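You operate a simulated robot arm through the tools that you are given. There is no shell and no other tool.

The job below is to be done with a simulated two-armed robot. You get a single attempt, and the scene is never put back.

## Task
Take the lid off the blue tin and lay it down on the top of the white table.

It is judged by the outcome, as a careful person would: the job done as asked, and still so three seconds after it is handed in. It fails if anything else is knocked over, pushed out of place, dropped, spilled or broken. Lids that push on must go on centred and level and be pressed home; caps that screw on are set level and turned clockwise until they are tight.

## Robot
Two 7-joint arms with two-finger grippers on one trunk, on a base that moves. Base frame: it is fixed to the floor where the robot stands at the start and does not move with it; the origin is under the middle of the robot, x ahead of it, y to its left, z up; the surface under the hand at the start is at about z = 0.835. Lengths are in m, angles in rad, forces in N, time in s.
The left shoulder is at the start at [0.06, 0.123, 0.945], the right one opposite. With the tool pointing down near the work surface each hand reaches from about 0.36 to 0.8 m from the robot's upright axis, wherever it stands, measured 20 degrees to its own side. Payload 1.47 kg a hand.
Tool frame (each hand has its own): the origin (TCP) lies between the finger pads and is the grasp point; the fingertips stand 0.016 m ahead of it; z points along the fingers, y is the line along which they close. The gripper opens to 0.087 m; its body begins 0.055 m behind the TCP.
Orientation is that of the tool frame in the base frame, as a unit quaternion [x, y, z, w]. With the fingers straight down and closing along the base's y, the tool's x points along the base's -x, its y along +y and its z along -z.

## Interface
- The arms move only by the tool arm_command. It takes "left_moves", "right_moves" or both (then of equal length, played together; a hand with none holds still); each is text: rows parted by semicolons, each of 7 numbers parted by spaces: the shift along the base's x, y, z in m, then the turn, a rotation vector about the base's x, y, z in rad, then the gripper command, from -1 (shut) to 1 (fully open), values between in proportion. In form: x y z wx wy wz fingers; .... A call has 1 to 20 rows; each row shifts and turns the commanded pose from where the row before left it. A row lasts 0.2 s, in which the tool goes at most 0.05 m and 0.15 rad; a call with a longer step from one row to the next is refused whole, and so is a gripper value outside its range. Where a pose cannot be reached the arm comes as near as it can. A force on the tool above 40 N (or 10 N above the force at the start of the call, whichever is more), or a blocked arm, ends the call early, and 0.2 s more pass. The fingers move at their own pace (about 0.153 m/s each) and stop on an object; they squeeze with about 28 N. The grip force told is the motor's: it shows also when the fingers shut on nothing. Time passes only in rows, and 0.2 s behind the last, so rows that do not move let the fingers close. It gives the time, the measured TCP pose, the force on the tool (base axes), the opening and the grip force at its end, in the units of the frame above (readings bear some noise), with the torque about the TCP (base axes, N m) and any sound that the robot's microphone picked up.
- Cameras (640 x 400 px; columns grow to the right, rows downward): "scene" is now at [0.0944, -0.0053, 1.5094]; the picture's right is [-0.03, -1.00, 0.00], its down [-0.67, 0.02, -0.74] and it looks along [0.74, -0.02, -0.67] (base axes); focal length 260 px, centre (320, 200). "left" rides on the left gripper at [0.073, -0.012, -0.09] in its tool frame; the picture's right is [0.16, 0.99, 0.00], its down [-0.72, 0.12, -0.68] and it looks along [-0.67, 0.11, 0.73] (tool axes); focal length 247 px, centre (320, 200). "right" rides on the right gripper at [0.073, 0.012, -0.09] in its tool frame; the picture's right is [-0.16, 0.99, 0.00], its down [-0.72, -0.12, -0.68] and it looks along [-0.67, -0.11, 0.73] (tool axes); focal length 247 px, centre (320, 200). There is no depth. A picture from a camera that has moved, and an enlarged one, comes with that camera's place and axes in the base frame and with its lens.
- grab_frame(camera): a new picture of that camera. The clock stands still meanwhile.
- lift_body(by): moves the trunk up (or, below 0, down) by that many m; the arms and the scene camera ride with it, the base frame stays. It gives what a move gives, with no picture.
- steer(legs): drives the robot by 1 to 6 legs, each [ahead, left, turn to the left] in m, m and rad, along the robot's own axes; the way and the turn of a leg run together, so that a leg with both is an arc; at most 1.5 m and 3.142 rad a leg. The arms and the cameras ride along, it lands a little off, and it stops where it bumps. It gives what a move gives.
- pan_tilt(pan, tilt): turns the head with the scene camera to pan (to the left, within 2.094 rad either way) and tilt (down, from -0.506 to 1.204), counted from straight ahead of the robot. It gives what a move gives.
- inspect(camera, box): a new picture of the part [left, top, right, bottom] of that camera's present view, enlarged. The clock stands still meanwhile.
- sign_off(): hands the job in; it is judged then, once.

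Nothing tells you exact positions but the pictures and the camera data. Unless the task says otherwise, let go and move clear before handing in.

The tools are called after ">>>" as a command line: name --argument value ..., lists and objects as JSON in quotes. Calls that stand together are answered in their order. arm_command: Moves the arms, as the interface text tells. Its arguments: {"type":"object","properties":{"left_moves":{"type":"string"},"right_moves":{"type":"string"}},"required":[]} The other tools are called the same way: lift_body (by) moves the trunk up or down; steer (legs) drives the base; pan_tilt (pan, tilt) turns the head that bears the scene camera; grab_frame (camera) takes a picture; inspect (camera, box) takes an enlarged picture of a part of a camera's view; sign_off () hands the job in.

At the start:

```text
time: 0.0
left_ee_pos: [0.5703, 0.1258, 1.1607]
left_orientation: [0.0, 1.0, 0.001, 0.0]
left_force: [0.7, -0.5, -0.2]
left_torque: [0.03, -0.02, 0.01]
left_width: 0.087
left_grasp_force: 0.1
right_ee_pos: [0.4628, -0.271, 1.1706]
right_orientation: [0.0, 1.0, 0.001, 0.001]
right_force: [-0.1, -0.5, 0.0]
right_torque: [0.03, 0.0, 0.01]
right_width: 0.0871
right_grasp_force: 0.0
trunk travel left (down, up): [-0.1, 0.13]
robot x, y, heading: [0.0036, 0.0023, -0.003]
head pan, tilt (commanded): [-0.028, 0.74]
```

scene: 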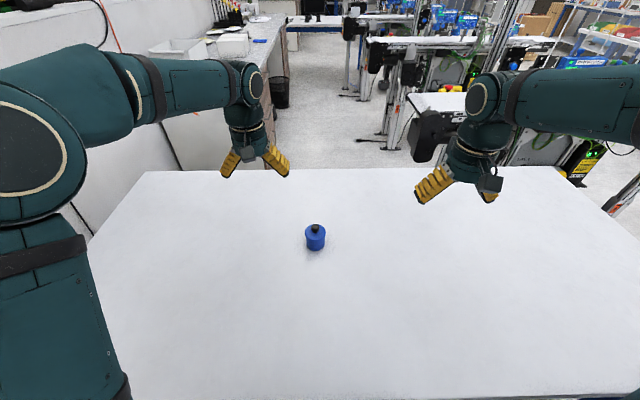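
right: 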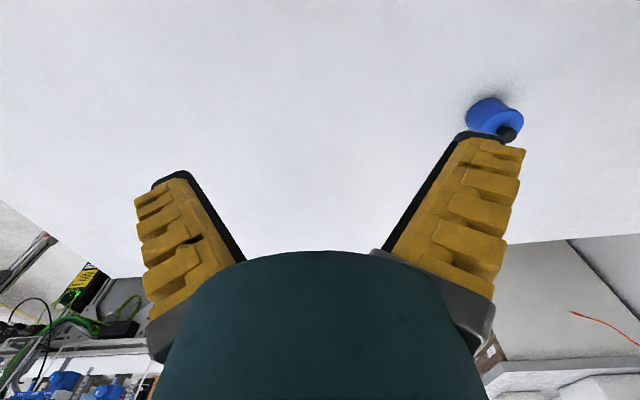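
left: 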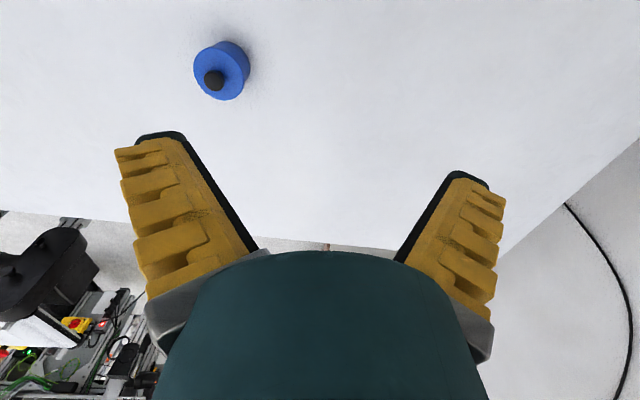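

The blue tin with a dark knob on its lid stands alone near the middle of the white table, at about (0.61, 0.0). I'll take closer pictures before I move.

>>> inspect --camera "scene" --box '[275, 210, 355, 260]'

>>> inspect --camera "left" --box '[160, 20, 288, 100]'

>>> inspect --camera "right" --box '[430, 80, 558, 160]'

```text
8.00 times, centred on (315, 235) of scene
camera zoom: at [0.0944, -0.0053, 1.5094], right [-0.03, -1.0, 0.0], down [-0.67, 0.02, -0.74], along [0.74, -0.02, -0.67], focal length 2082 px, centre (360, -80)
```

zoom: 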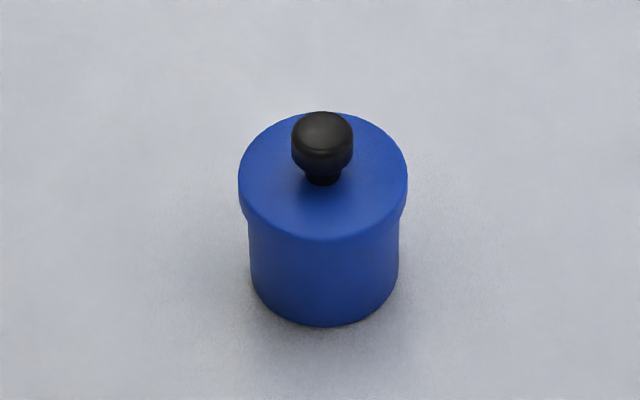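

```text
5.00 times, centred on (224, 60) of left
camera zoom: at [0.4964, 0.1151, 1.2495], right [-0.16, 0.99, 0.0], down [0.72, 0.12, 0.68], along [0.67, 0.11, -0.73], focal length 1235 px, centre (800, 900)
```

zoom: 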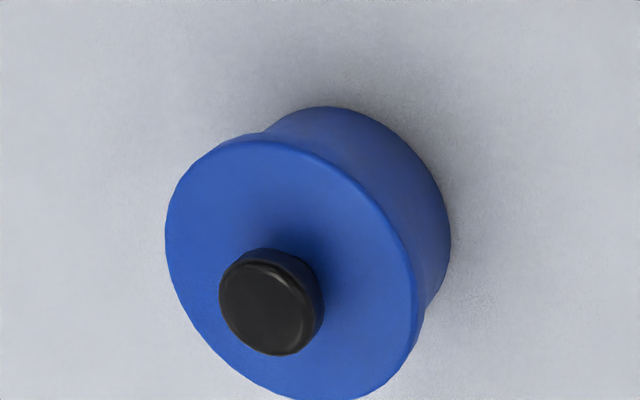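

```text
5.00 times, centred on (494, 120) of right
camera zoom: at [0.3891, -0.2582, 1.26], right [0.16, 0.99, 0.0], down [0.72, -0.12, 0.68], along [0.67, -0.11, -0.73], focal length 1235 px, centre (-550, 600)
```

zoom: 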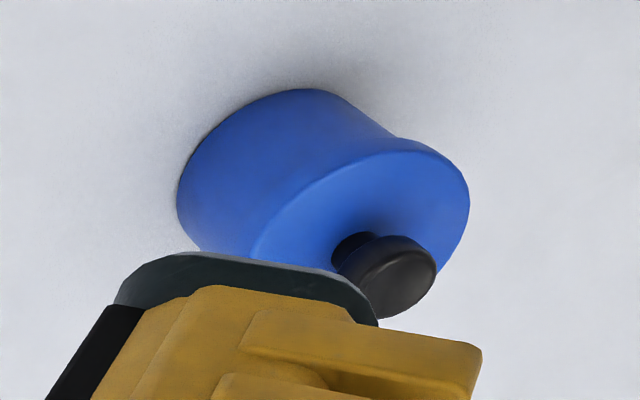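

The tin is about 59 mm across and 56 mm tall, with a slightly wider lid. Its black knob is about 23 mm wide and tops out near z≈0.92, around (0.62, −0.002). I'll bring the left hand above it at a safe height and check the alignment from there.

>>> arm_command --left_moves "0.008 -0.021 -0.02 0 0 0 1; 0.008 -0.021 -0.02 0 0 0 1; 0.008 -0.021 -0.02 0 0 0 1; 0.008 -0.021 -0.02 0 0 0 1; 0.008 -0.021 -0.02 0 0 0 1; 0.010 -0.023 -0.02 0 0 0 1; 0 0 0 0 0 0 1"

>>> grab_frame --camera "left"

>>> grab_frame --camera "scene"

>>> grab_frame --camera "right"

```text
time: 1.6
left_ee_pos: [0.6187, 0.0008, 1.0428]
left_orientation: [0.0, 1.0, 0.0, 0.0]
left_force: [0.3, 1.2, 0.1]
left_torque: [0.01, -0.04, -0.03]
left_width: 0.0869
left_grasp_force: 0.0
right_ee_pos: [0.4635, -0.2701, 1.1707]
right_orientation: [0.0, 1.0, 0.001, 0.0]
right_force: [0.1, 0.5, -0.6]
right_torque: [0.0, 0.01, -0.04]
right_width: 0.0869
right_grasp_force: 0.1
trunk travel left (down, up): [-0.1, 0.13]
robot x, y, heading: [0.0028, 0.0008, -0.002]
head pan, tilt (commanded): [-0.028, 0.74]
```

```text
taken
camera left: at [0.5464, -0.0117, 1.1325], right [-0.16, 0.99, 0.0], down [0.72, 0.12, 0.68], along [0.67, 0.11, -0.73], focal length 247 px, centre (320, 200)
```

left: 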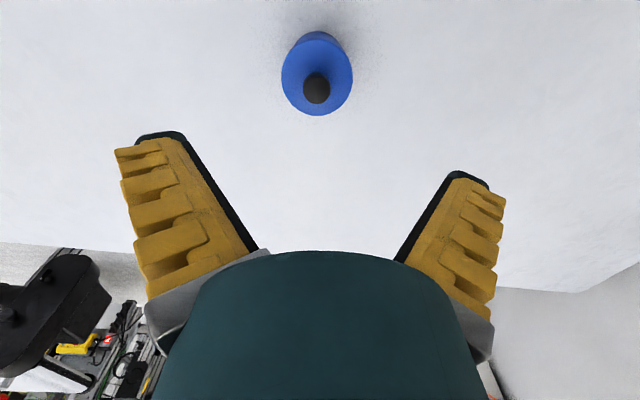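

```text
taken
camera scene: at [0.094, -0.0048, 1.5095], right [-0.03, -1.0, 0.0], down [-0.67, 0.02, -0.74], along [0.74, -0.02, -0.67], focal length 260 px, centre (320, 200)
```

scene: 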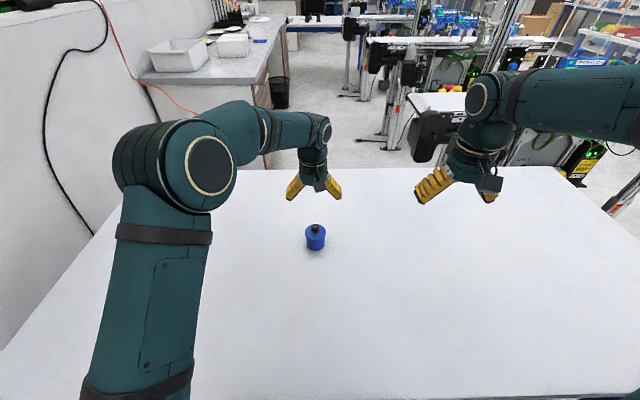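

```text
taken
camera right: at [0.3888, -0.2577, 1.2602], right [0.16, 0.99, 0.0], down [0.72, -0.12, 0.68], along [0.67, -0.11, -0.73], focal length 247 px, centre (320, 200)
```

right: 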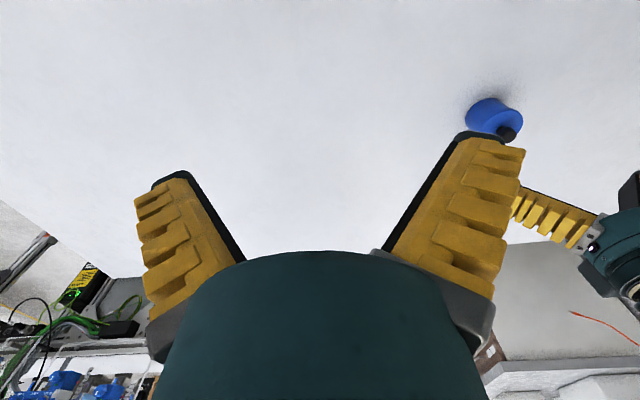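

>>> inspect --camera "left" --box '[256, 20, 384, 120]'

>>> inspect --camera "scene" --box '[265, 160, 365, 260]'

```text
4.00 times, centred on (320, 70) of left
camera zoom: at [0.5464, -0.0117, 1.1325], right [-0.16, 0.99, 0.0], down [0.72, 0.12, 0.68], along [0.67, 0.11, -0.73], focal length 988 px, centre (320, 720)
```

zoom: 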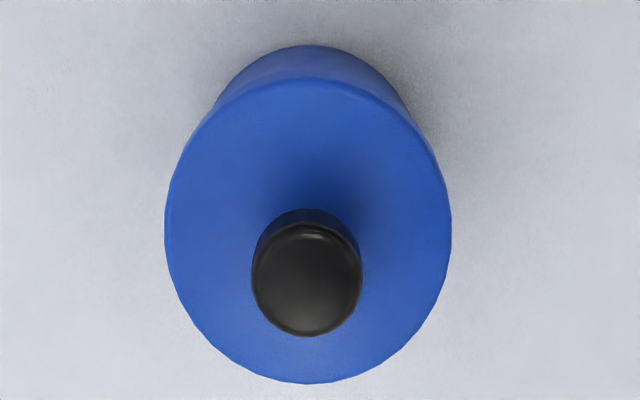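

```text
4.00 times, centred on (315, 210) of scene
camera zoom: at [0.094, -0.0048, 1.5095], right [-0.03, -1.0, 0.0], down [-0.67, 0.02, -0.74], along [0.74, -0.02, -0.67], focal length 1041 px, centre (340, 160)
```

zoom: 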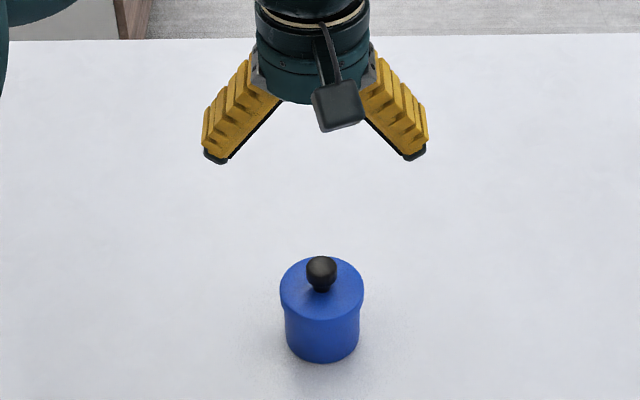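

The knob's axis works out at about (0.6195, −0.003), with its top near z≈0.918 and the lid's top face near 0.888. I'll part-close the fingers to about 5 cm, go down to just above the knob and check again.

>>> arm_command --left_moves "0.001 -0.0035 -0.02 0 0 0 0.2; 0 0 -0.02 0 0 0 0.2; 0 0 -0.02 0 0 0 0.2; 0 0 -0.015 0 0 0 0.2; 0 0 0 0 0 0 0.2; 0 0 0 0 0 0 0.2"

>>> grab_frame --camera "left"

>>> inspect --camera "scene" --box '[265, 180, 365, 260]'

>>> inspect --camera "right" --box '[430, 60, 590, 160]'

```text
time: 3.0
left_ee_pos: [0.6222, -0.0044, 0.9668]
left_orientation: [0.0, 1.0, 0.0, 0.001]
left_force: [0.0, -0.4, -0.9]
left_torque: [0.01, 0.02, -0.01]
left_width: 0.0575
left_grasp_force: 3.9
right_ee_pos: [0.4629, -0.2691, 1.1705]
right_orientation: [0.0, 1.0, 0.0, -0.001]
right_force: [0.4, 1.3, 0.0]
right_torque: [-0.02, -0.01, 0.03]
right_width: 0.0871
right_grasp_force: 0.0
trunk travel left (down, up): [-0.1, 0.13]
robot x, y, heading: [-0.0024, -0.0, 0.004]
head pan, tilt (commanded): [-0.028, 0.74]
```

```text
taken
camera left: at [0.5487, -0.0165, 1.0561], right [-0.16, 0.99, 0.0], down [0.72, 0.12, 0.68], along [0.67, 0.11, -0.73], focal length 247 px, centre (320, 200)
```

left: 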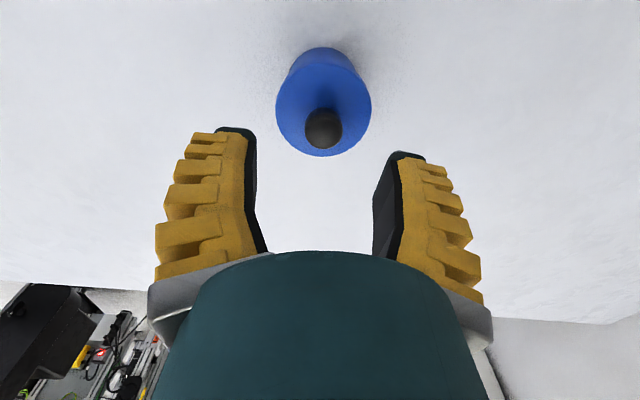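

```text
5.00 times, centred on (315, 220) of scene
camera zoom: at [0.0944, -0.0053, 1.5094], right [-0.03, -1.0, 0.0], down [-0.67, 0.02, -0.74], along [0.74, -0.02, -0.67], focal length 1301 px, centre (345, 100)
```

zoom: 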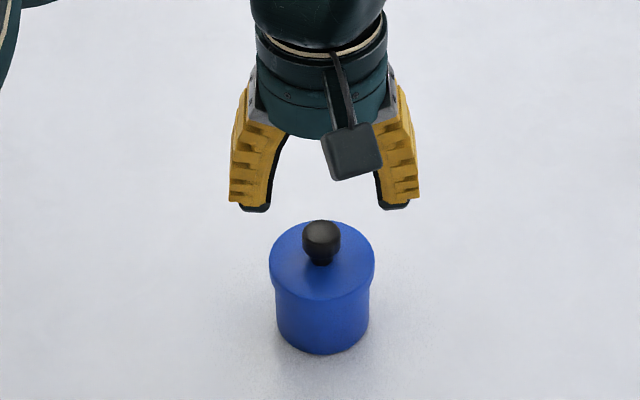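

```text
4.00 times, centred on (510, 110) of right
camera zoom: at [0.3892, -0.2582, 1.26], right [0.16, 0.99, 0.0], down [0.72, -0.12, 0.68], along [0.67, -0.11, -0.73], focal length 988 px, centre (-440, 560)
```

zoom: 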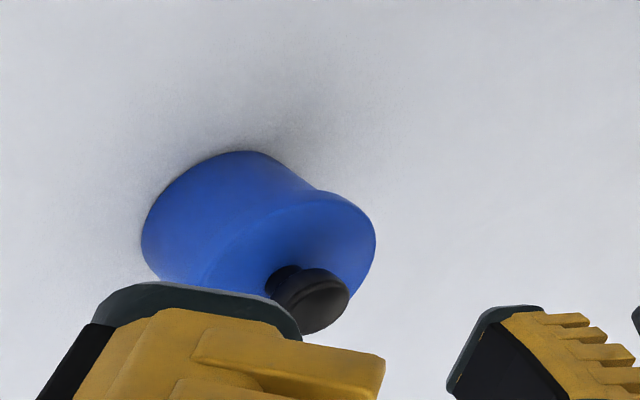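

The gripper is nearly centred on the knob; the axis still reads about (0.619, −0.003) and the knob top about 0.917. I'll nudge 2 mm back and 1 mm left, then lower so the pads straddle the knob.

>>> arm_command --left_moves "-0.0025 0.001 -0.015 0 0 0 0.2; 0 0 -0.015 0 0 0 0.2; 0 0 -0.013 0 0 0 0.2; 0 0 -0.010 0 0 0 0.2; 0 0 0 0 0 0 0.2"

>>> grab_frame --camera "left"

>>> inspect --camera "scene" --box '[265, 180, 365, 260]'

>>> inspect --camera "right" --box '[430, 60, 590, 160]'

```text
time: 4.2
left_ee_pos: [0.6166, -0.0043, 0.9122]
left_orientation: [0.0, 1.0, 0.0, 0.0]
left_force: [0.7, -0.4, 0.0]
left_torque: [0.01, 0.0, 0.0]
left_width: 0.0575
left_grasp_force: 4.3
right_ee_pos: [0.4618, -0.2706, 1.1717]
right_orientation: [0.0, 1.0, 0.0, 0.0]
right_force: [0.7, 0.0, 0.0]
right_torque: [-0.01, 0.0, 0.01]
right_width: 0.0873
right_grasp_force: 0.1
trunk travel left (down, up): [-0.1, 0.13]
robot x, y, heading: [-0.0009, 0.001, 0.001]
head pan, tilt (commanded): [-0.028, 0.74]
```

```text
taken
camera left: at [0.5436, -0.0154, 1.0013], right [-0.16, 0.99, 0.0], down [0.72, 0.12, 0.68], along [0.67, 0.11, -0.73], focal length 247 px, centre (320, 200)
```

left: 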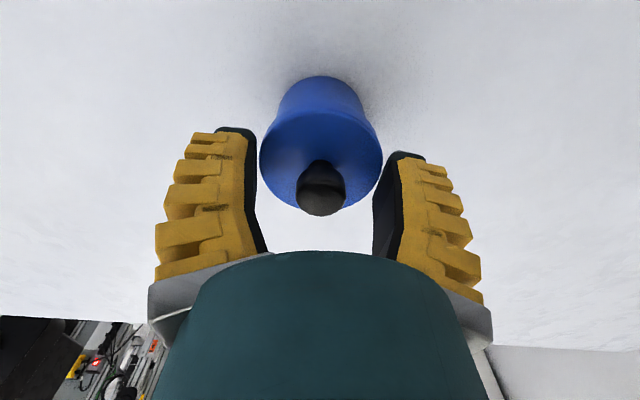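

```text
5.00 times, centred on (315, 220) of scene
camera zoom: at [0.0943, -0.0053, 1.5094], right [-0.03, -1.0, 0.0], down [-0.67, 0.02, -0.74], along [0.74, -0.02, -0.67], focal length 1301 px, centre (345, 100)
```

zoom: 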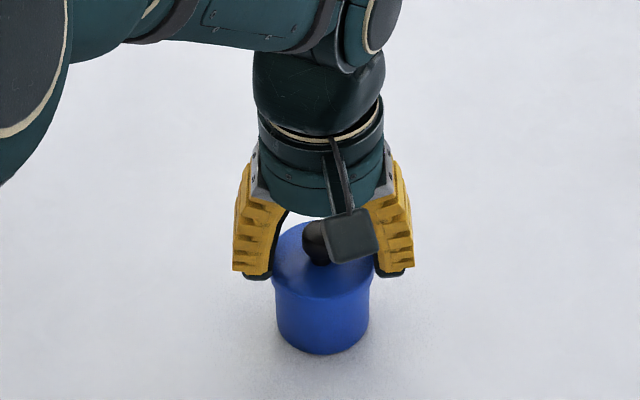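

```text
4.00 times, centred on (510, 110) of right
camera zoom: at [0.389, -0.2582, 1.2601], right [0.16, 0.99, 0.0], down [0.72, -0.12, 0.68], along [0.67, -0.11, -0.73], focal length 988 px, centre (-440, 560)
```

zoom: 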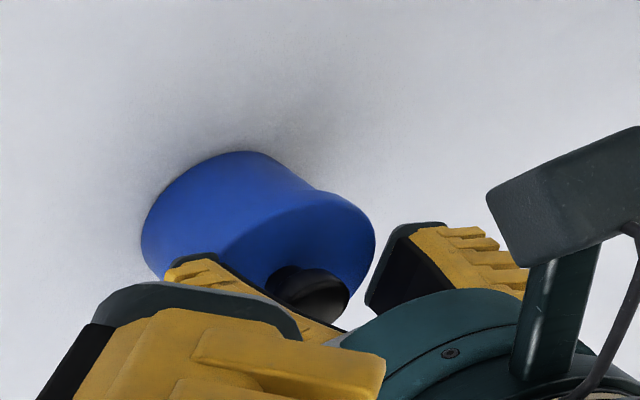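

The knob now sits between the pads, centred in y, and nothing is touching the lid. I'll close the fingers with the hand held still.

>>> arm_command --left_moves "0 0 -0.001 0 0 0 -0.2; 0 0 -0.001 0 0 0 -0.4; 0 0 0 0 0 0 -0.6; 0 0 0 0 0 0 -1; 0 0 0 0 0 0 -1; 0 0 0 0 0 0 -1"

>>> grab_frame --camera "left"

>>> inspect --camera "scene" --box '[265, 180, 365, 260]'

>>> inspect --camera "right" --box '[430, 60, 590, 160]'

```text
time: 5.6
left_ee_pos: [0.6182, -0.0034, 0.911]
left_orientation: [0.0, 1.0, 0.0, 0.001]
left_force: [0.6, 5.3, 8.3]
left_torque: [0.01, -0.16, 0.0]
left_width: 0.0166
left_grasp_force: 28.3
right_ee_pos: [0.4615, -0.27, 1.1703]
right_orientation: [0.0, 1.0, 0.0, 0.0]
right_force: [-0.1, 0.3, 0.0]
right_torque: [0.01, 0.0, -0.01]
right_width: 0.0869
right_grasp_force: 0.0
trunk travel left (down, up): [-0.1, 0.13]
robot x, y, heading: [-0.0003, 0.0024, 0.001]
head pan, tilt (commanded): [-0.028, 0.74]
```

```text
taken
camera left: at [0.5444, -0.0152, 1.0], right [-0.16, 0.99, 0.0], down [0.72, 0.12, 0.68], along [0.67, 0.11, -0.73], focal length 247 px, centre (320, 200)
```

left: 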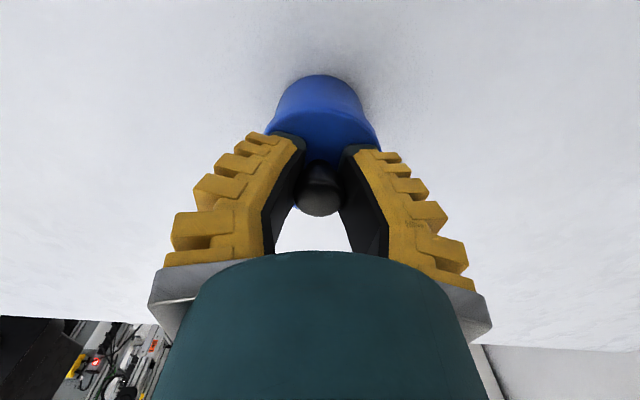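

```text
5.00 times, centred on (315, 220) of scene
camera zoom: at [0.0938, -0.0048, 1.5095], right [-0.03, -1.0, 0.0], down [-0.67, 0.02, -0.74], along [0.74, -0.02, -0.67], focal length 1301 px, centre (345, 100)
```

zoom: 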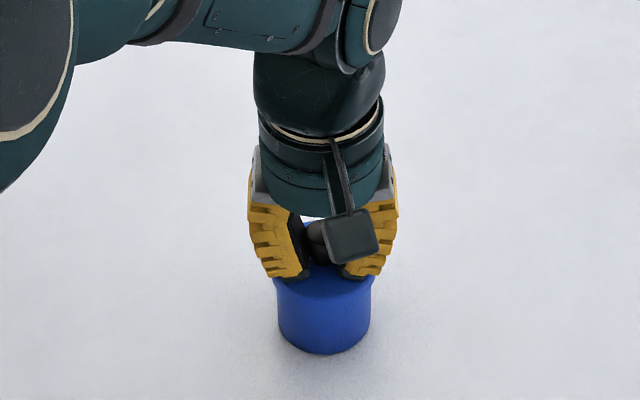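

```text
4.00 times, centred on (510, 110) of right
camera zoom: at [0.3887, -0.2577, 1.2603], right [0.16, 0.99, 0.0], down [0.72, -0.12, 0.68], along [0.67, -0.11, -0.73], focal length 988 px, centre (-440, 560)
```

zoom: 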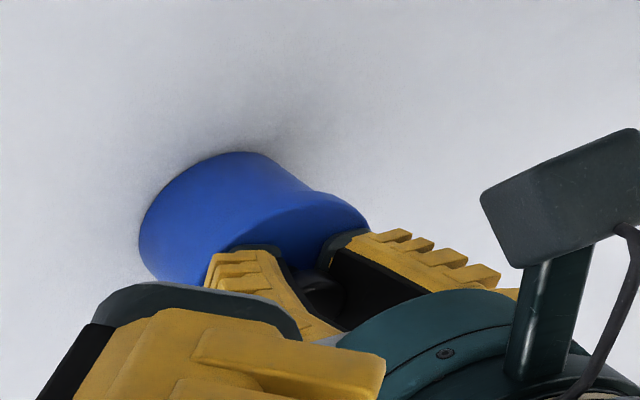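

The fingers have closed to 16.6 mm around the knob's neck and hold firmly, and the tin has not shifted. I'll lift a few millimetres slowly to see whether the lid comes free or the tin comes with it.

>>> arm_command --left_moves "0 0 0.001 0 0 0 -1; 0 0 0.001 0 0 0 -1; 0 0 0.001 0 0 0 -1; 0 0 0.001 0 0 0 -1; 0 0 0 0 0 0 -1"

>>> inspect --camera "scene" --box '[265, 180, 365, 260]'

>>> inspect --camera "right" --box '[430, 60, 590, 160]'

```text
time: 6.8
left_ee_pos: [0.6171, -0.0036, 0.9152]
left_orientation: [0.0, 1.0, 0.0, 0.0]
left_force: [0.0, 0.5, -1.1]
left_torque: [0.02, 0.01, 0.01]
left_width: 0.0108
left_grasp_force: 28.2
right_ee_pos: [0.4642, -0.2712, 1.1714]
right_orientation: [0.0, 1.0, 0.0, -0.001]
right_force: [-0.7, -0.4, 0.1]
right_torque: [0.03, -0.02, -0.06]
right_width: 0.0871
right_grasp_force: 0.1
trunk travel left (down, up): [-0.1, 0.13]
robot x, y, heading: [0.0001, -0.0032, -0.002]
head pan, tilt (commanded): [-0.028, 0.74]
heard: snap
```

```text
5.00 times, centred on (315, 220) of scene
camera zoom: at [0.0944, -0.0053, 1.5094], right [-0.03, -1.0, 0.0], down [-0.67, 0.02, -0.74], along [0.74, -0.02, -0.67], focal length 1301 px, centre (345, 100)
```

zoom: 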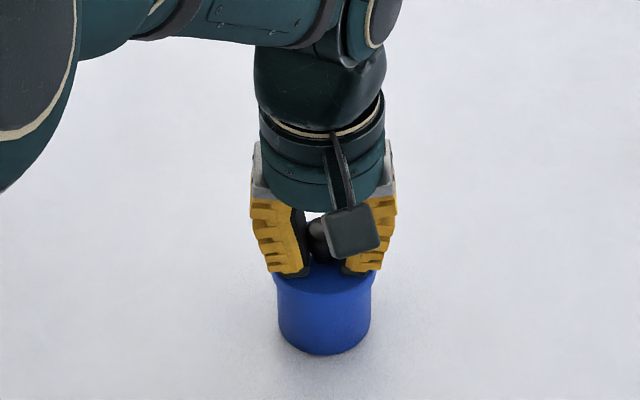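

```text
4.00 times, centred on (510, 110) of right
camera zoom: at [0.3892, -0.2582, 1.26], right [0.16, 0.99, 0.0], down [0.72, -0.12, 0.68], along [0.67, -0.11, -0.73], focal length 988 px, centre (-440, 560)
```

zoom: 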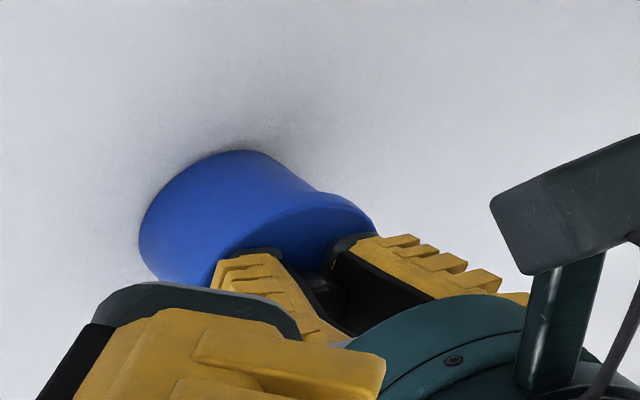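

I heard a snap, and the fingers settled to 10.8 mm around the neck under the knob head. The tin's base hasn't moved, so the lid has probably popped loose. I'll lift a bit more and look again.

>>> arm_command --left_moves "0 0 0.002 0 0 0 -1; 0 0 0.002 0 0 0 -1; 0 0 0.002 0 0 0 -1; 0 0 0.002 0 0 0 -1; 0 0 0 0 0 0 -1"

>>> inspect --camera "scene" --box '[265, 180, 365, 260]'

>>> inspect --camera "right" --box '[430, 60, 590, 160]'

>>> grab_frame --camera "left"

```text
time: 8.0
left_ee_pos: [0.6175, -0.0031, 0.9238]
left_orientation: [0.0, 1.0, 0.001, 0.0]
left_force: [-0.5, 0.1, -0.3]
left_torque: [0.01, -0.03, -0.02]
left_width: 0.0106
left_grasp_force: 28.0
right_ee_pos: [0.4626, -0.2709, 1.1714]
right_orientation: [0.0, 1.0, 0.0, 0.0]
right_force: [-1.3, 0.0, -1.1]
right_torque: [0.02, 0.01, -0.02]
right_width: 0.0869
right_grasp_force: 0.0
trunk travel left (down, up): [-0.1, 0.13]
robot x, y, heading: [-0.0024, 0.0001, 0.001]
head pan, tilt (commanded): [-0.028, 0.74]
```

```text
5.00 times, centred on (315, 220) of scene
camera zoom: at [0.0944, -0.0053, 1.5094], right [-0.03, -1.0, 0.0], down [-0.67, 0.02, -0.74], along [0.74, -0.02, -0.67], focal length 1301 px, centre (345, 100)
```

zoom: 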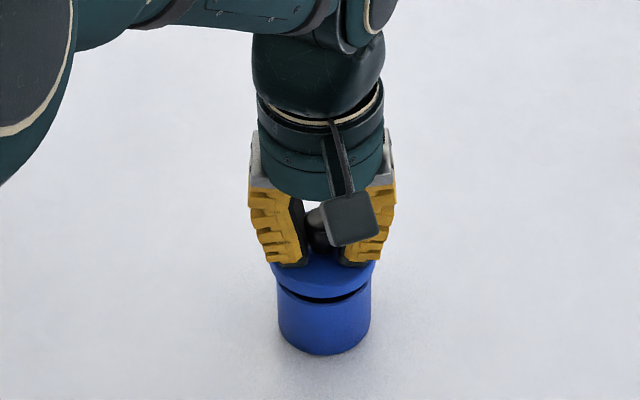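

```text
4.00 times, centred on (510, 110) of right
camera zoom: at [0.3892, -0.2582, 1.26], right [0.16, 0.99, 0.0], down [0.72, -0.12, 0.68], along [0.67, -0.11, -0.73], focal length 988 px, centre (-440, 560)
```

zoom: 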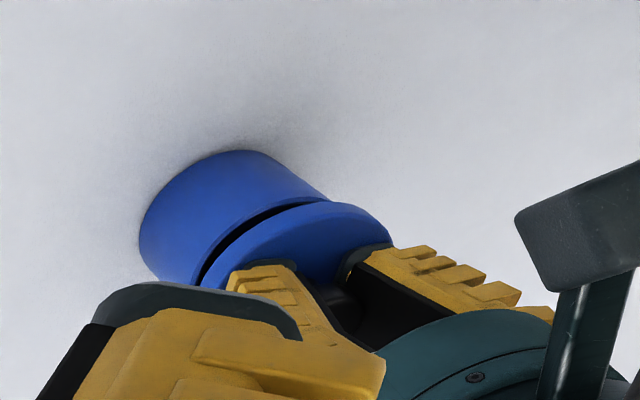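

```text
taken
camera left: at [0.5449, -0.0154, 1.0128], right [-0.16, 0.99, 0.0], down [0.72, 0.12, 0.68], along [0.67, 0.11, -0.73], focal length 247 px, centre (320, 200)
```

left: 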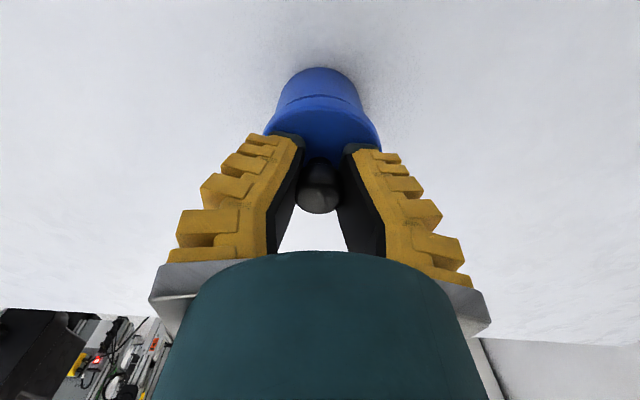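

The lid is coming away level and the tin stays on the table, with a clear gap between them. I'll lift straight up until it is well clear and look underneath.

>>> arm_command --left_moves "0 0 0.005 0 0 0 -1; 0 0 0.005 0 0 0 -1; 0 0 0.01 0 0 0 -1; 0 0 0.015 0 0 0 -1; 0 0 0.015 0 0 0 -1; 0 0 0.015 0 0 0 -1; 0 0 0.01 0 0 0 -1; 0 0 0 0 0 0 -1"

>>> grab_frame --camera "scene"

>>> inspect --camera "right" --box '[430, 60, 590, 160]'

>>> grab_frame --camera "left"

>>> inspect --camera "scene" --box '[265, 180, 365, 260]'

```text
time: 9.8
left_ee_pos: [0.6183, -0.0042, 0.9971]
left_orientation: [0.0, 1.0, 0.001, 0.0]
left_force: [1.1, -0.1, -0.3]
left_torque: [-0.02, -0.01, 0.01]
left_width: 0.0105
left_grasp_force: 28.1
right_ee_pos: [0.4633, -0.2699, 1.1702]
right_orientation: [-0.001, 1.0, 0.0, 0.001]
right_force: [1.2, -0.8, 0.2]
right_torque: [-0.01, -0.03, -0.01]
right_width: 0.0871
right_grasp_force: 0.2
trunk travel left (down, up): [-0.1, 0.13]
robot x, y, heading: [-0.0009, 0.001, 0.001]
head pan, tilt (commanded): [-0.028, 0.74]
```

```text
taken
camera scene: at [0.0945, -0.0054, 1.5094], right [-0.03, -1.0, 0.0], down [-0.67, 0.02, -0.74], along [0.74, -0.02, -0.67], focal length 260 px, centre (320, 200)
```

scene: 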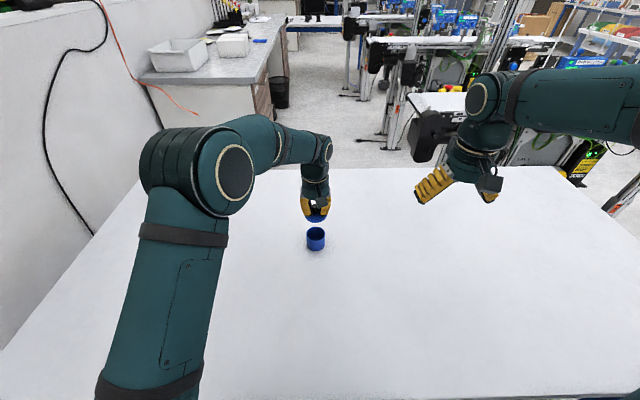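

```text
4.00 times, centred on (510, 110) of right
camera zoom: at [0.3892, -0.2583, 1.26], right [0.16, 0.99, 0.0], down [0.72, -0.12, 0.68], along [0.67, -0.11, -0.73], focal length 988 px, centre (-440, 560)
```

zoom: 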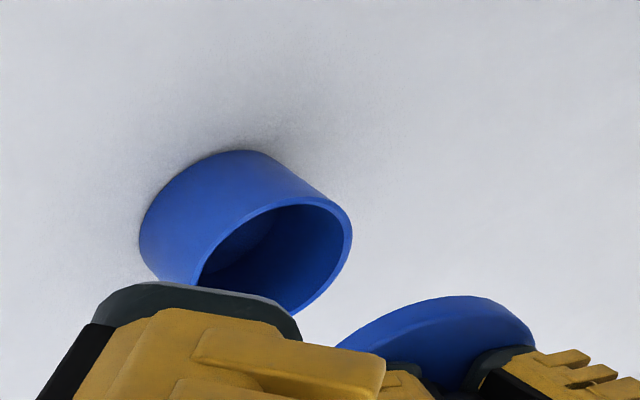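

```text
taken
camera left: at [0.5439, -0.0165, 1.0874], right [-0.16, 0.99, 0.0], down [0.72, 0.12, 0.68], along [0.67, 0.11, -0.73], focal length 247 px, centre (320, 200)
```

left: 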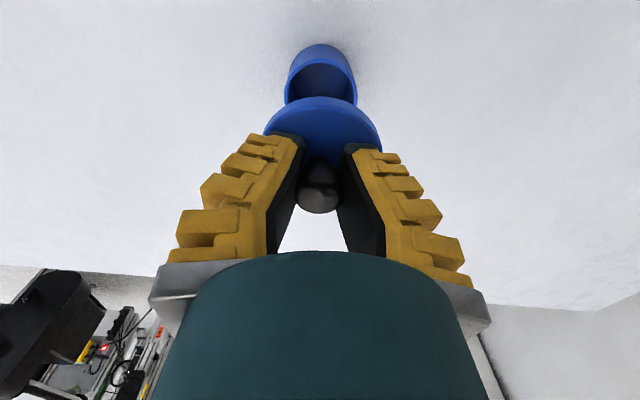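

```text
5.00 times, centred on (315, 220) of scene
camera zoom: at [0.0945, -0.0054, 1.5094], right [-0.03, -1.0, 0.0], down [-0.67, 0.02, -0.74], along [0.74, -0.02, -0.67], focal length 1301 px, centre (345, 100)
```

zoom: 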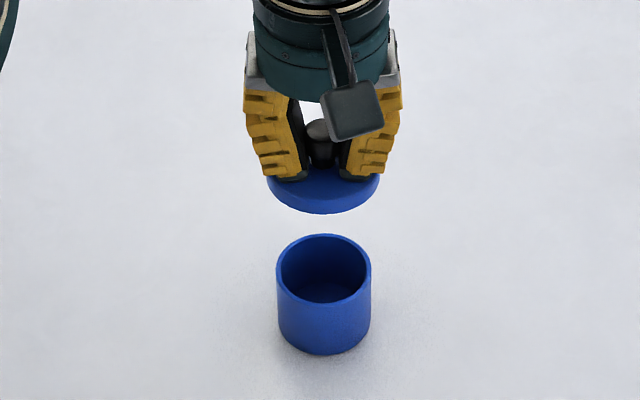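

The lid is held level and well clear, and the open tin stands where it was. I'll carry the lid to the empty part of the table on the left, at about (0.60, 0.18), and start lowering it.

>>> arm_command --left_moves "0 0.015 0.005 0 0 0 -1; -0.002 0.025 0 0 0 0 -1; -0.003 0.025 0 0 0 0 -1; -0.003 0.025 0 0 0 0 -1; -0.003 0.025 0 0 0 0 -1; -0.003 0.025 0 0 0 0 -1; -0.003 0.025 0 0 0 0 -1; -0.001 0.015 0 0 0 0 -1; 0 0 -0.02 0 0 0 -1; 0 0 -0.025 0 0 0 -1; 0 0 -0.025 0 0 0 -1; 0 0 -0.02 0 0 0 -1; 0 0 -0.01 0 0 0 -1; 0 0 0 0 0 0 -1; 0 0 0 0 0 0 -1"

>>> grab_frame --camera "scene"

>>> grab_frame --camera "left"

>>> grab_frame --camera "right"

```text
time: 13.0
left_ee_pos: [0.6018, 0.1758, 0.902]
left_orientation: [0.0, 1.0, 0.0, 0.0]
left_force: [0.5, -0.9, -0.4]
left_torque: [0.01, 0.02, 0.02]
left_width: 0.0102
left_grasp_force: 28.5
right_ee_pos: [0.4616, -0.2717, 1.1709]
right_orientation: [0.0, 1.0, 0.0, 0.0]
right_force: [-0.7, 0.0, 0.3]
right_torque: [0.0, -0.03, -0.01]
right_width: 0.0871
right_grasp_force: 0.0
trunk travel left (down, up): [-0.1, 0.13]
robot x, y, heading: [0.0007, 0.0013, 0.0]
head pan, tilt (commanded): [-0.028, 0.74]
```

```text
taken
camera scene: at [0.0945, -0.0053, 1.5094], right [-0.03, -1.0, 0.0], down [-0.67, 0.02, -0.74], along [0.74, -0.02, -0.67], focal length 260 px, centre (320, 200)
```

scene: 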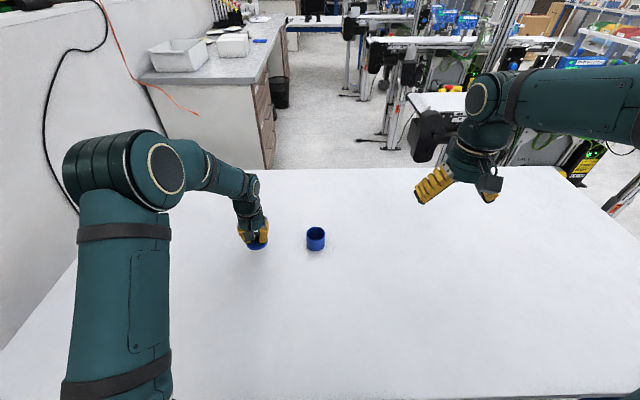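

```text
taken
camera left: at [0.5276, 0.1643, 0.9914], right [-0.16, 0.99, 0.0], down [0.72, 0.12, 0.68], along [0.67, 0.11, -0.73], focal length 247 px, centre (320, 200)
```

left: 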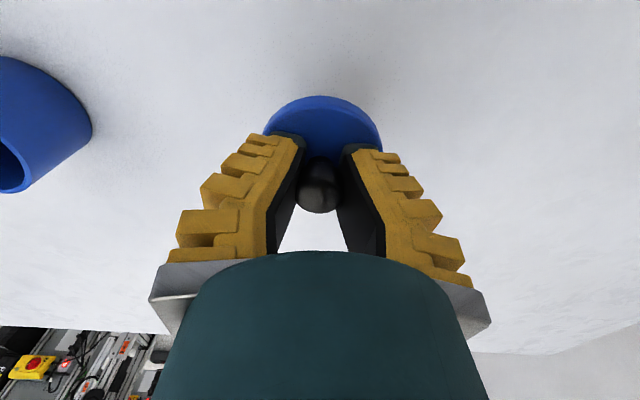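

```text
taken
camera right: at [0.3892, -0.2582, 1.26], right [0.16, 0.99, 0.0], down [0.72, -0.12, 0.68], along [0.67, -0.11, -0.73], focal length 247 px, centre (320, 200)
```

right: 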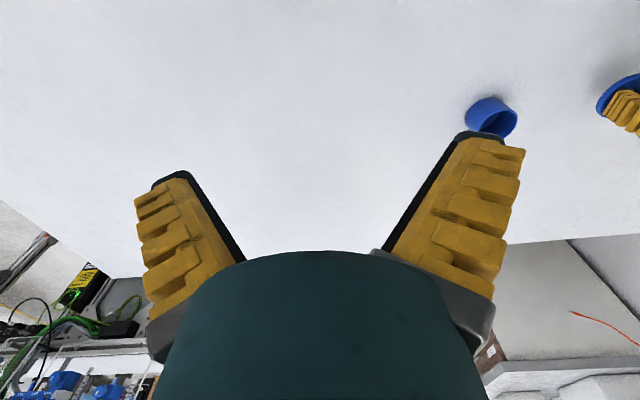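

The lid hangs level over clear table at TCP z≈0.902, and I expect it to touch down around 0.86. I'll lower slowly in small steps and watch the vertical force.

>>> arm_command --left_moves "0 0 -0.006 0 0 0 -1; 0 0 -0.006 0 0 0 -1; 0 0 -0.006 0 0 0 -1; 0 0 -0.004 0 0 0 -1; 0 0 -0.003 0 0 0 -1; 0 0 0 0 0 0 -1"

>>> inspect --camera "scene" --box '[210, 200, 310, 270]'

>>> grab_frame --camera "left"

```text
time: 14.4
left_ee_pos: [0.6001, 0.1779, 0.8759]
left_orientation: [0.0, 1.0, 0.0, 0.0]
left_force: [0.1, 0.5, 0.2]
left_torque: [-0.02, 0.03, 0.0]
left_width: 0.0106
left_grasp_force: 27.8
right_ee_pos: [0.4635, -0.2704, 1.1722]
right_orientation: [0.0, 1.0, 0.0, 0.001]
right_force: [0.3, -0.9, 0.5]
right_torque: [0.0, -0.01, -0.01]
right_width: 0.087
right_grasp_force: 0.1
trunk travel left (down, up): [-0.1, 0.13]
robot x, y, heading: [-0.0014, 0.0005, -0.002]
head pan, tilt (commanded): [-0.028, 0.74]
```

```text
5.71 times, centred on (260, 235) of scene
camera zoom: at [0.0944, -0.0053, 1.5094], right [-0.03, -1.0, 0.0], down [-0.67, 0.02, -0.74], along [0.74, -0.02, -0.67], focal length 1487 px, centre (663, 0)
```

zoom: 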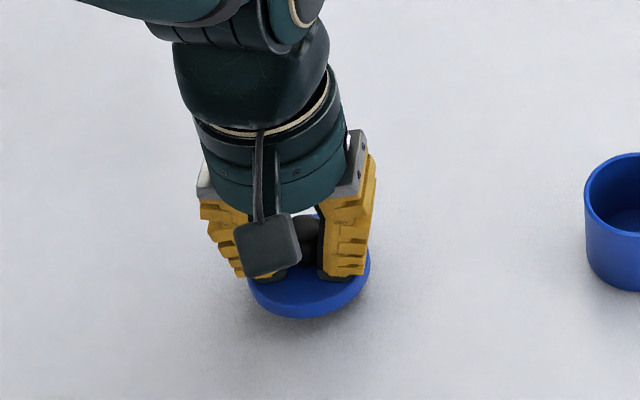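

```text
taken
camera left: at [0.5265, 0.1649, 0.9656], right [-0.16, 0.99, 0.0], down [0.72, 0.12, 0.68], along [0.67, 0.11, -0.73], focal length 247 px, centre (320, 200)
```

left: 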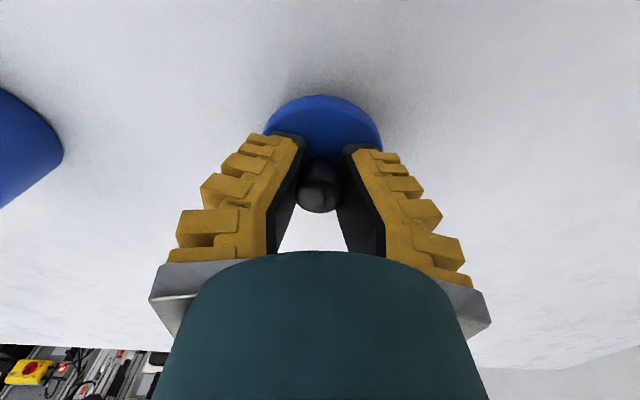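

There is no contact yet and the lid is still level, about a centimetre above the table. I'll keep lowering in finer steps.

>>> arm_command --left_moves "0 0 -0.002 0 0 0 -1; 0 0 -0.002 0 0 0 -1; 0 0 -0.002 0 0 0 -1; 0 0 -0.001 0 0 0 -1; 0 0 0 0 0 0 -1"

>>> inspect --camera "scene" --box '[210, 200, 310, 270]'

```text
time: 15.6
left_ee_pos: [0.6011, 0.1775, 0.8705]
left_orientation: [0.001, 1.0, 0.0, 0.0]
left_force: [-0.7, -0.1, 0.0]
left_torque: [0.01, -0.03, -0.03]
left_width: 0.0102
left_grasp_force: 28.0
right_ee_pos: [0.4625, -0.2706, 1.1709]
right_orientation: [0.0, 1.0, 0.001, 0.0]
right_force: [-0.3, -0.3, -0.4]
right_torque: [0.0, -0.01, -0.02]
right_width: 0.087
right_grasp_force: 0.1
trunk travel left (down, up): [-0.1, 0.13]
robot x, y, heading: [0.0018, -0.0003, 0.0]
head pan, tilt (commanded): [-0.028, 0.74]
```

```text
5.71 times, centred on (260, 235) of scene
camera zoom: at [0.0944, -0.0053, 1.5094], right [-0.03, -1.0, 0.0], down [-0.67, 0.02, -0.74], along [0.74, -0.02, -0.67], focal length 1487 px, centre (663, 0)
```

zoom: 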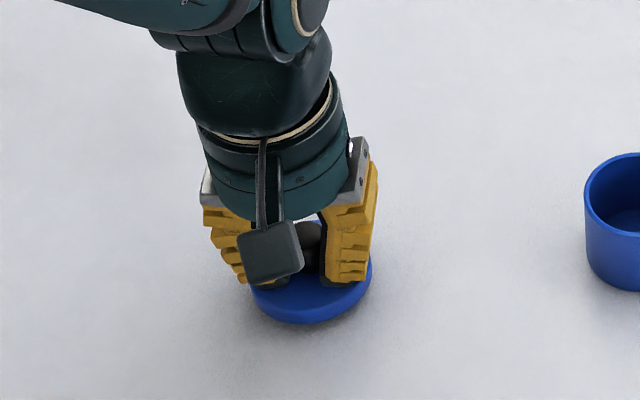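

>>> arm_command --left_moves "0 0 -0.001 0 0 0 -1; 0 0 -0.001 0 0 0 -1; 0 0 -0.001 0 0 0 -1; 0 0 -0.001 0 0 0 -1; 0 0 0 0 0 0 -1"

>>> inspect --camera "scene" --box '[210, 200, 310, 270]'

```text
time: 16.8
left_ee_pos: [0.601, 0.1777, 0.8661]
left_orientation: [0.0, 1.0, 0.0, 0.0]
left_force: [0.1, 1.0, -0.9]
left_torque: [-0.03, 0.04, 0.03]
left_width: 0.0105
left_grasp_force: 28.2
right_ee_pos: [0.4634, -0.2703, 1.171]
right_orientation: [0.0, 1.0, 0.0, -0.001]
right_force: [-0.2, 0.2, -1.0]
right_torque: [-0.01, 0.03, 0.01]
right_width: 0.0869
right_grasp_force: 0.0
trunk travel left (down, up): [-0.1, 0.13]
robot x, y, heading: [0.0023, -0.0016, 0.002]
head pan, tilt (commanded): [-0.028, 0.74]
```

```text
5.71 times, centred on (260, 235) of scene
camera zoom: at [0.0944, -0.0053, 1.5094], right [-0.03, -1.0, 0.0], down [-0.67, 0.02, -0.74], along [0.74, -0.02, -0.67], focal length 1487 px, centre (663, 0)
```

zoom: 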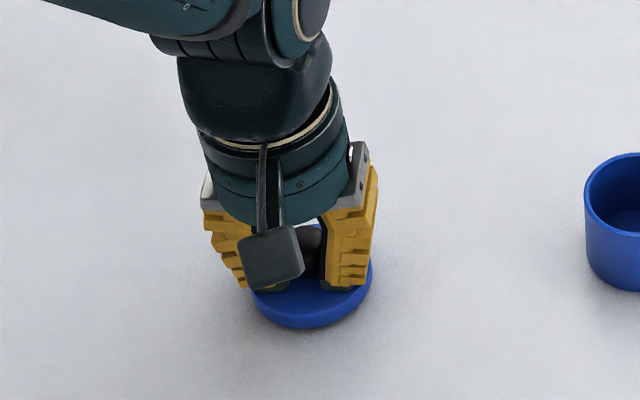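

Still no contact force at TCP z≈0.866, though the lid looks only a few millimetres off the table. I'll continue in 1 mm steps.

>>> arm_command --left_moves "0 0 -0.001 0 0 0 -1; 0 0 -0.001 0 0 0 -1; 0 0 -0.001 0 0 0 -1; 0 0 0 0 0 0 -1"

>>> inspect --camera "scene" --box '[210, 200, 310, 270]'

```text
time: 17.8
left_ee_pos: [0.601, 0.177, 0.8628]
left_orientation: [-0.001, 1.0, 0.0, 0.0]
left_force: [-0.7, 0.4, -0.8]
left_torque: [0.02, -0.01, 0.01]
left_width: 0.0104
left_grasp_force: 28.1
right_ee_pos: [0.4621, -0.2717, 1.1707]
right_orientation: [0.0, 1.0, -0.001, 0.001]
right_force: [0.2, 0.6, -0.2]
right_torque: [0.03, -0.03, 0.0]
right_width: 0.087
right_grasp_force: 0.0
trunk travel left (down, up): [-0.1, 0.13]
robot x, y, heading: [0.0016, 0.0018, -0.005]
head pan, tilt (commanded): [-0.028, 0.74]
```

```text
5.71 times, centred on (260, 235) of scene
camera zoom: at [0.0944, -0.0053, 1.5094], right [-0.03, -1.0, 0.0], down [-0.67, 0.02, -0.74], along [0.74, -0.02, -0.67], focal length 1487 px, centre (663, 0)
```

zoom: 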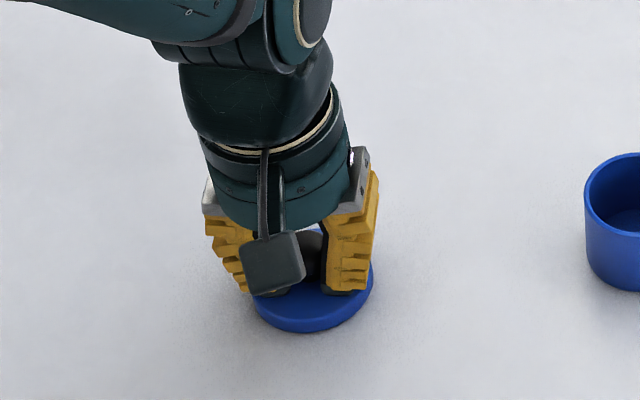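

>>> arm_command --left_moves "0 0 -0.001 0 0 0 -1; 0 0 -0.001 0 0 0 -1; 0 0 0 0 0 0 -1"

>>> inspect --camera "scene" --box '[210, 200, 310, 270]'

>>> inspect --camera "left" --box '[240, 60, 400, 160]'

```text
time: 18.6
left_ee_pos: [0.6005, 0.1784, 0.862]
left_orientation: [-0.001, 1.0, 0.0, 0.001]
left_force: [0.9, 1.4, 2.9]
left_torque: [-0.01, -0.13, 0.03]
left_width: 0.0104
left_grasp_force: 28.0
right_ee_pos: [0.4623, -0.2709, 1.171]
right_orientation: [0.0, 1.0, 0.0, -0.001]
right_force: [-0.5, 0.1, -0.3]
right_torque: [0.0, 0.02, -0.02]
right_width: 0.0868
right_grasp_force: 0.0
trunk travel left (down, up): [-0.1, 0.13]
robot x, y, heading: [-0.0005, -0.0013, -0.004]
head pan, tilt (commanded): [-0.028, 0.74]
```

```text
5.71 times, centred on (260, 235) of scene
camera zoom: at [0.0942, -0.0053, 1.5094], right [-0.03, -1.0, 0.0], down [-0.67, 0.02, -0.74], along [0.74, -0.02, -0.67], focal length 1487 px, centre (663, 0)
```

zoom: 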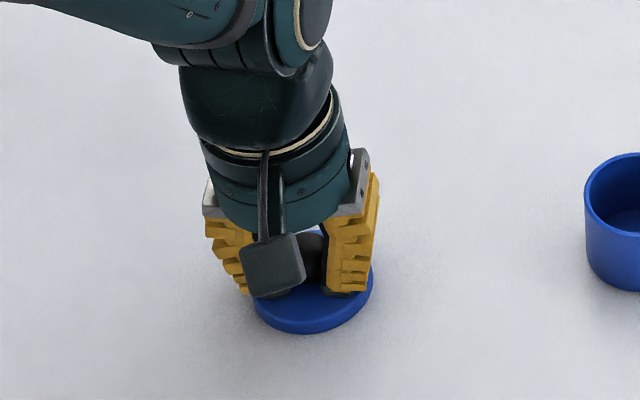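

```text
4.00 times, centred on (320, 110) of left
camera zoom: at [0.527, 0.1655, 0.9506], right [-0.16, 0.99, 0.0], down [0.72, 0.12, 0.68], along [0.67, 0.11, -0.73], focal length 988 px, centre (320, 560)
```

zoom: 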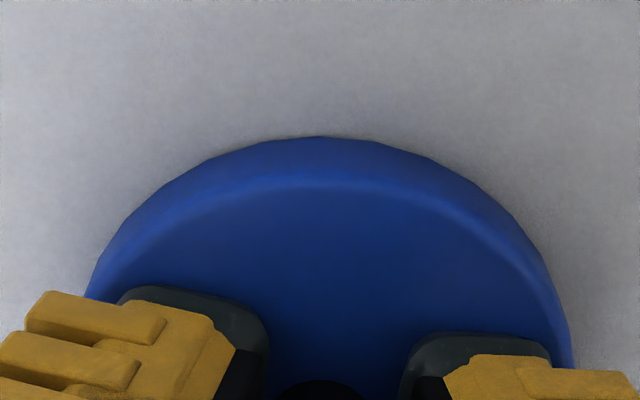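

The lid has touched down: the upward force is about 3 N at TCP z≈0.862 and it sits flat. I'll settle it half a millimetre, then open the fingers gradually with the hand still.

>>> arm_command --left_moves "0 0 -0.0005 0 0 0 -1; 0 0 0 0 0 0 -0.7; 0 0 0 0 0 0 -0.5; 0 0 0 0 0 0 -0.3; 0 0 0 0 0 0 -0.1; 0 0 0 0 0 0 0.1; 0 0 0 0 0 0 0.3; 0 0 0 0 0 0 0.3; 0 0 0 0 0 0 0.3"

>>> grab_frame --camera "left"

>>> inspect --camera "scene" --box '[210, 200, 310, 270]'

```text
time: 20.6
left_ee_pos: [0.5991, 0.1773, 0.8602]
left_orientation: [0.0, 1.0, 0.0, 0.0]
left_force: [0.6, -0.1, 0.3]
left_torque: [0.0, 0.0, 0.02]
left_width: 0.0614
left_grasp_force: 3.6
right_ee_pos: [0.4633, -0.2708, 1.1715]
right_orientation: [0.0, 1.0, 0.0, 0.0]
right_force: [0.0, 0.0, 0.4]
right_torque: [0.06, -0.01, -0.02]
right_width: 0.087
right_grasp_force: 0.1
trunk travel left (down, up): [-0.1, 0.13]
robot x, y, heading: [0.0003, 0.0013, -0.002]
head pan, tilt (commanded): [-0.028, 0.74]
```

```text
taken
camera left: at [0.5267, 0.1651, 0.9501], right [-0.16, 0.99, 0.0], down [0.72, 0.12, 0.68], along [0.67, 0.11, -0.73], focal length 247 px, centre (320, 200)
```

left: 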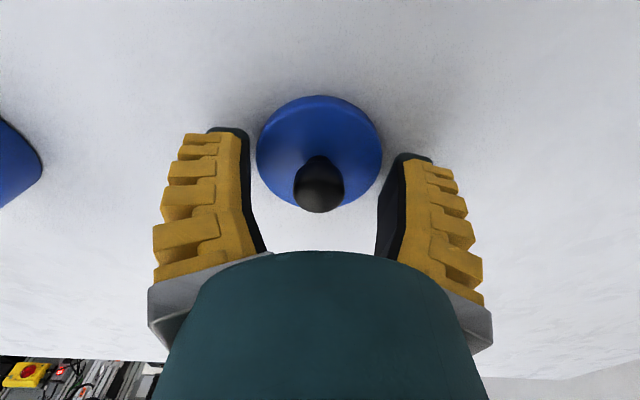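

```text
5.71 times, centred on (260, 235) of scene
camera zoom: at [0.0944, -0.0053, 1.5094], right [-0.03, -1.0, 0.0], down [-0.67, 0.02, -0.74], along [0.74, -0.02, -0.67], focal length 1487 px, centre (663, 0)
```

zoom: 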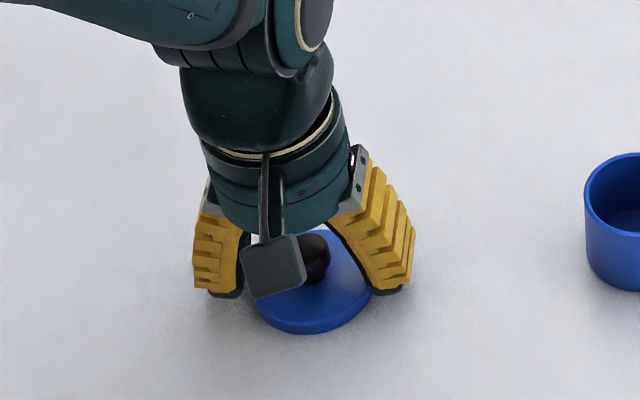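

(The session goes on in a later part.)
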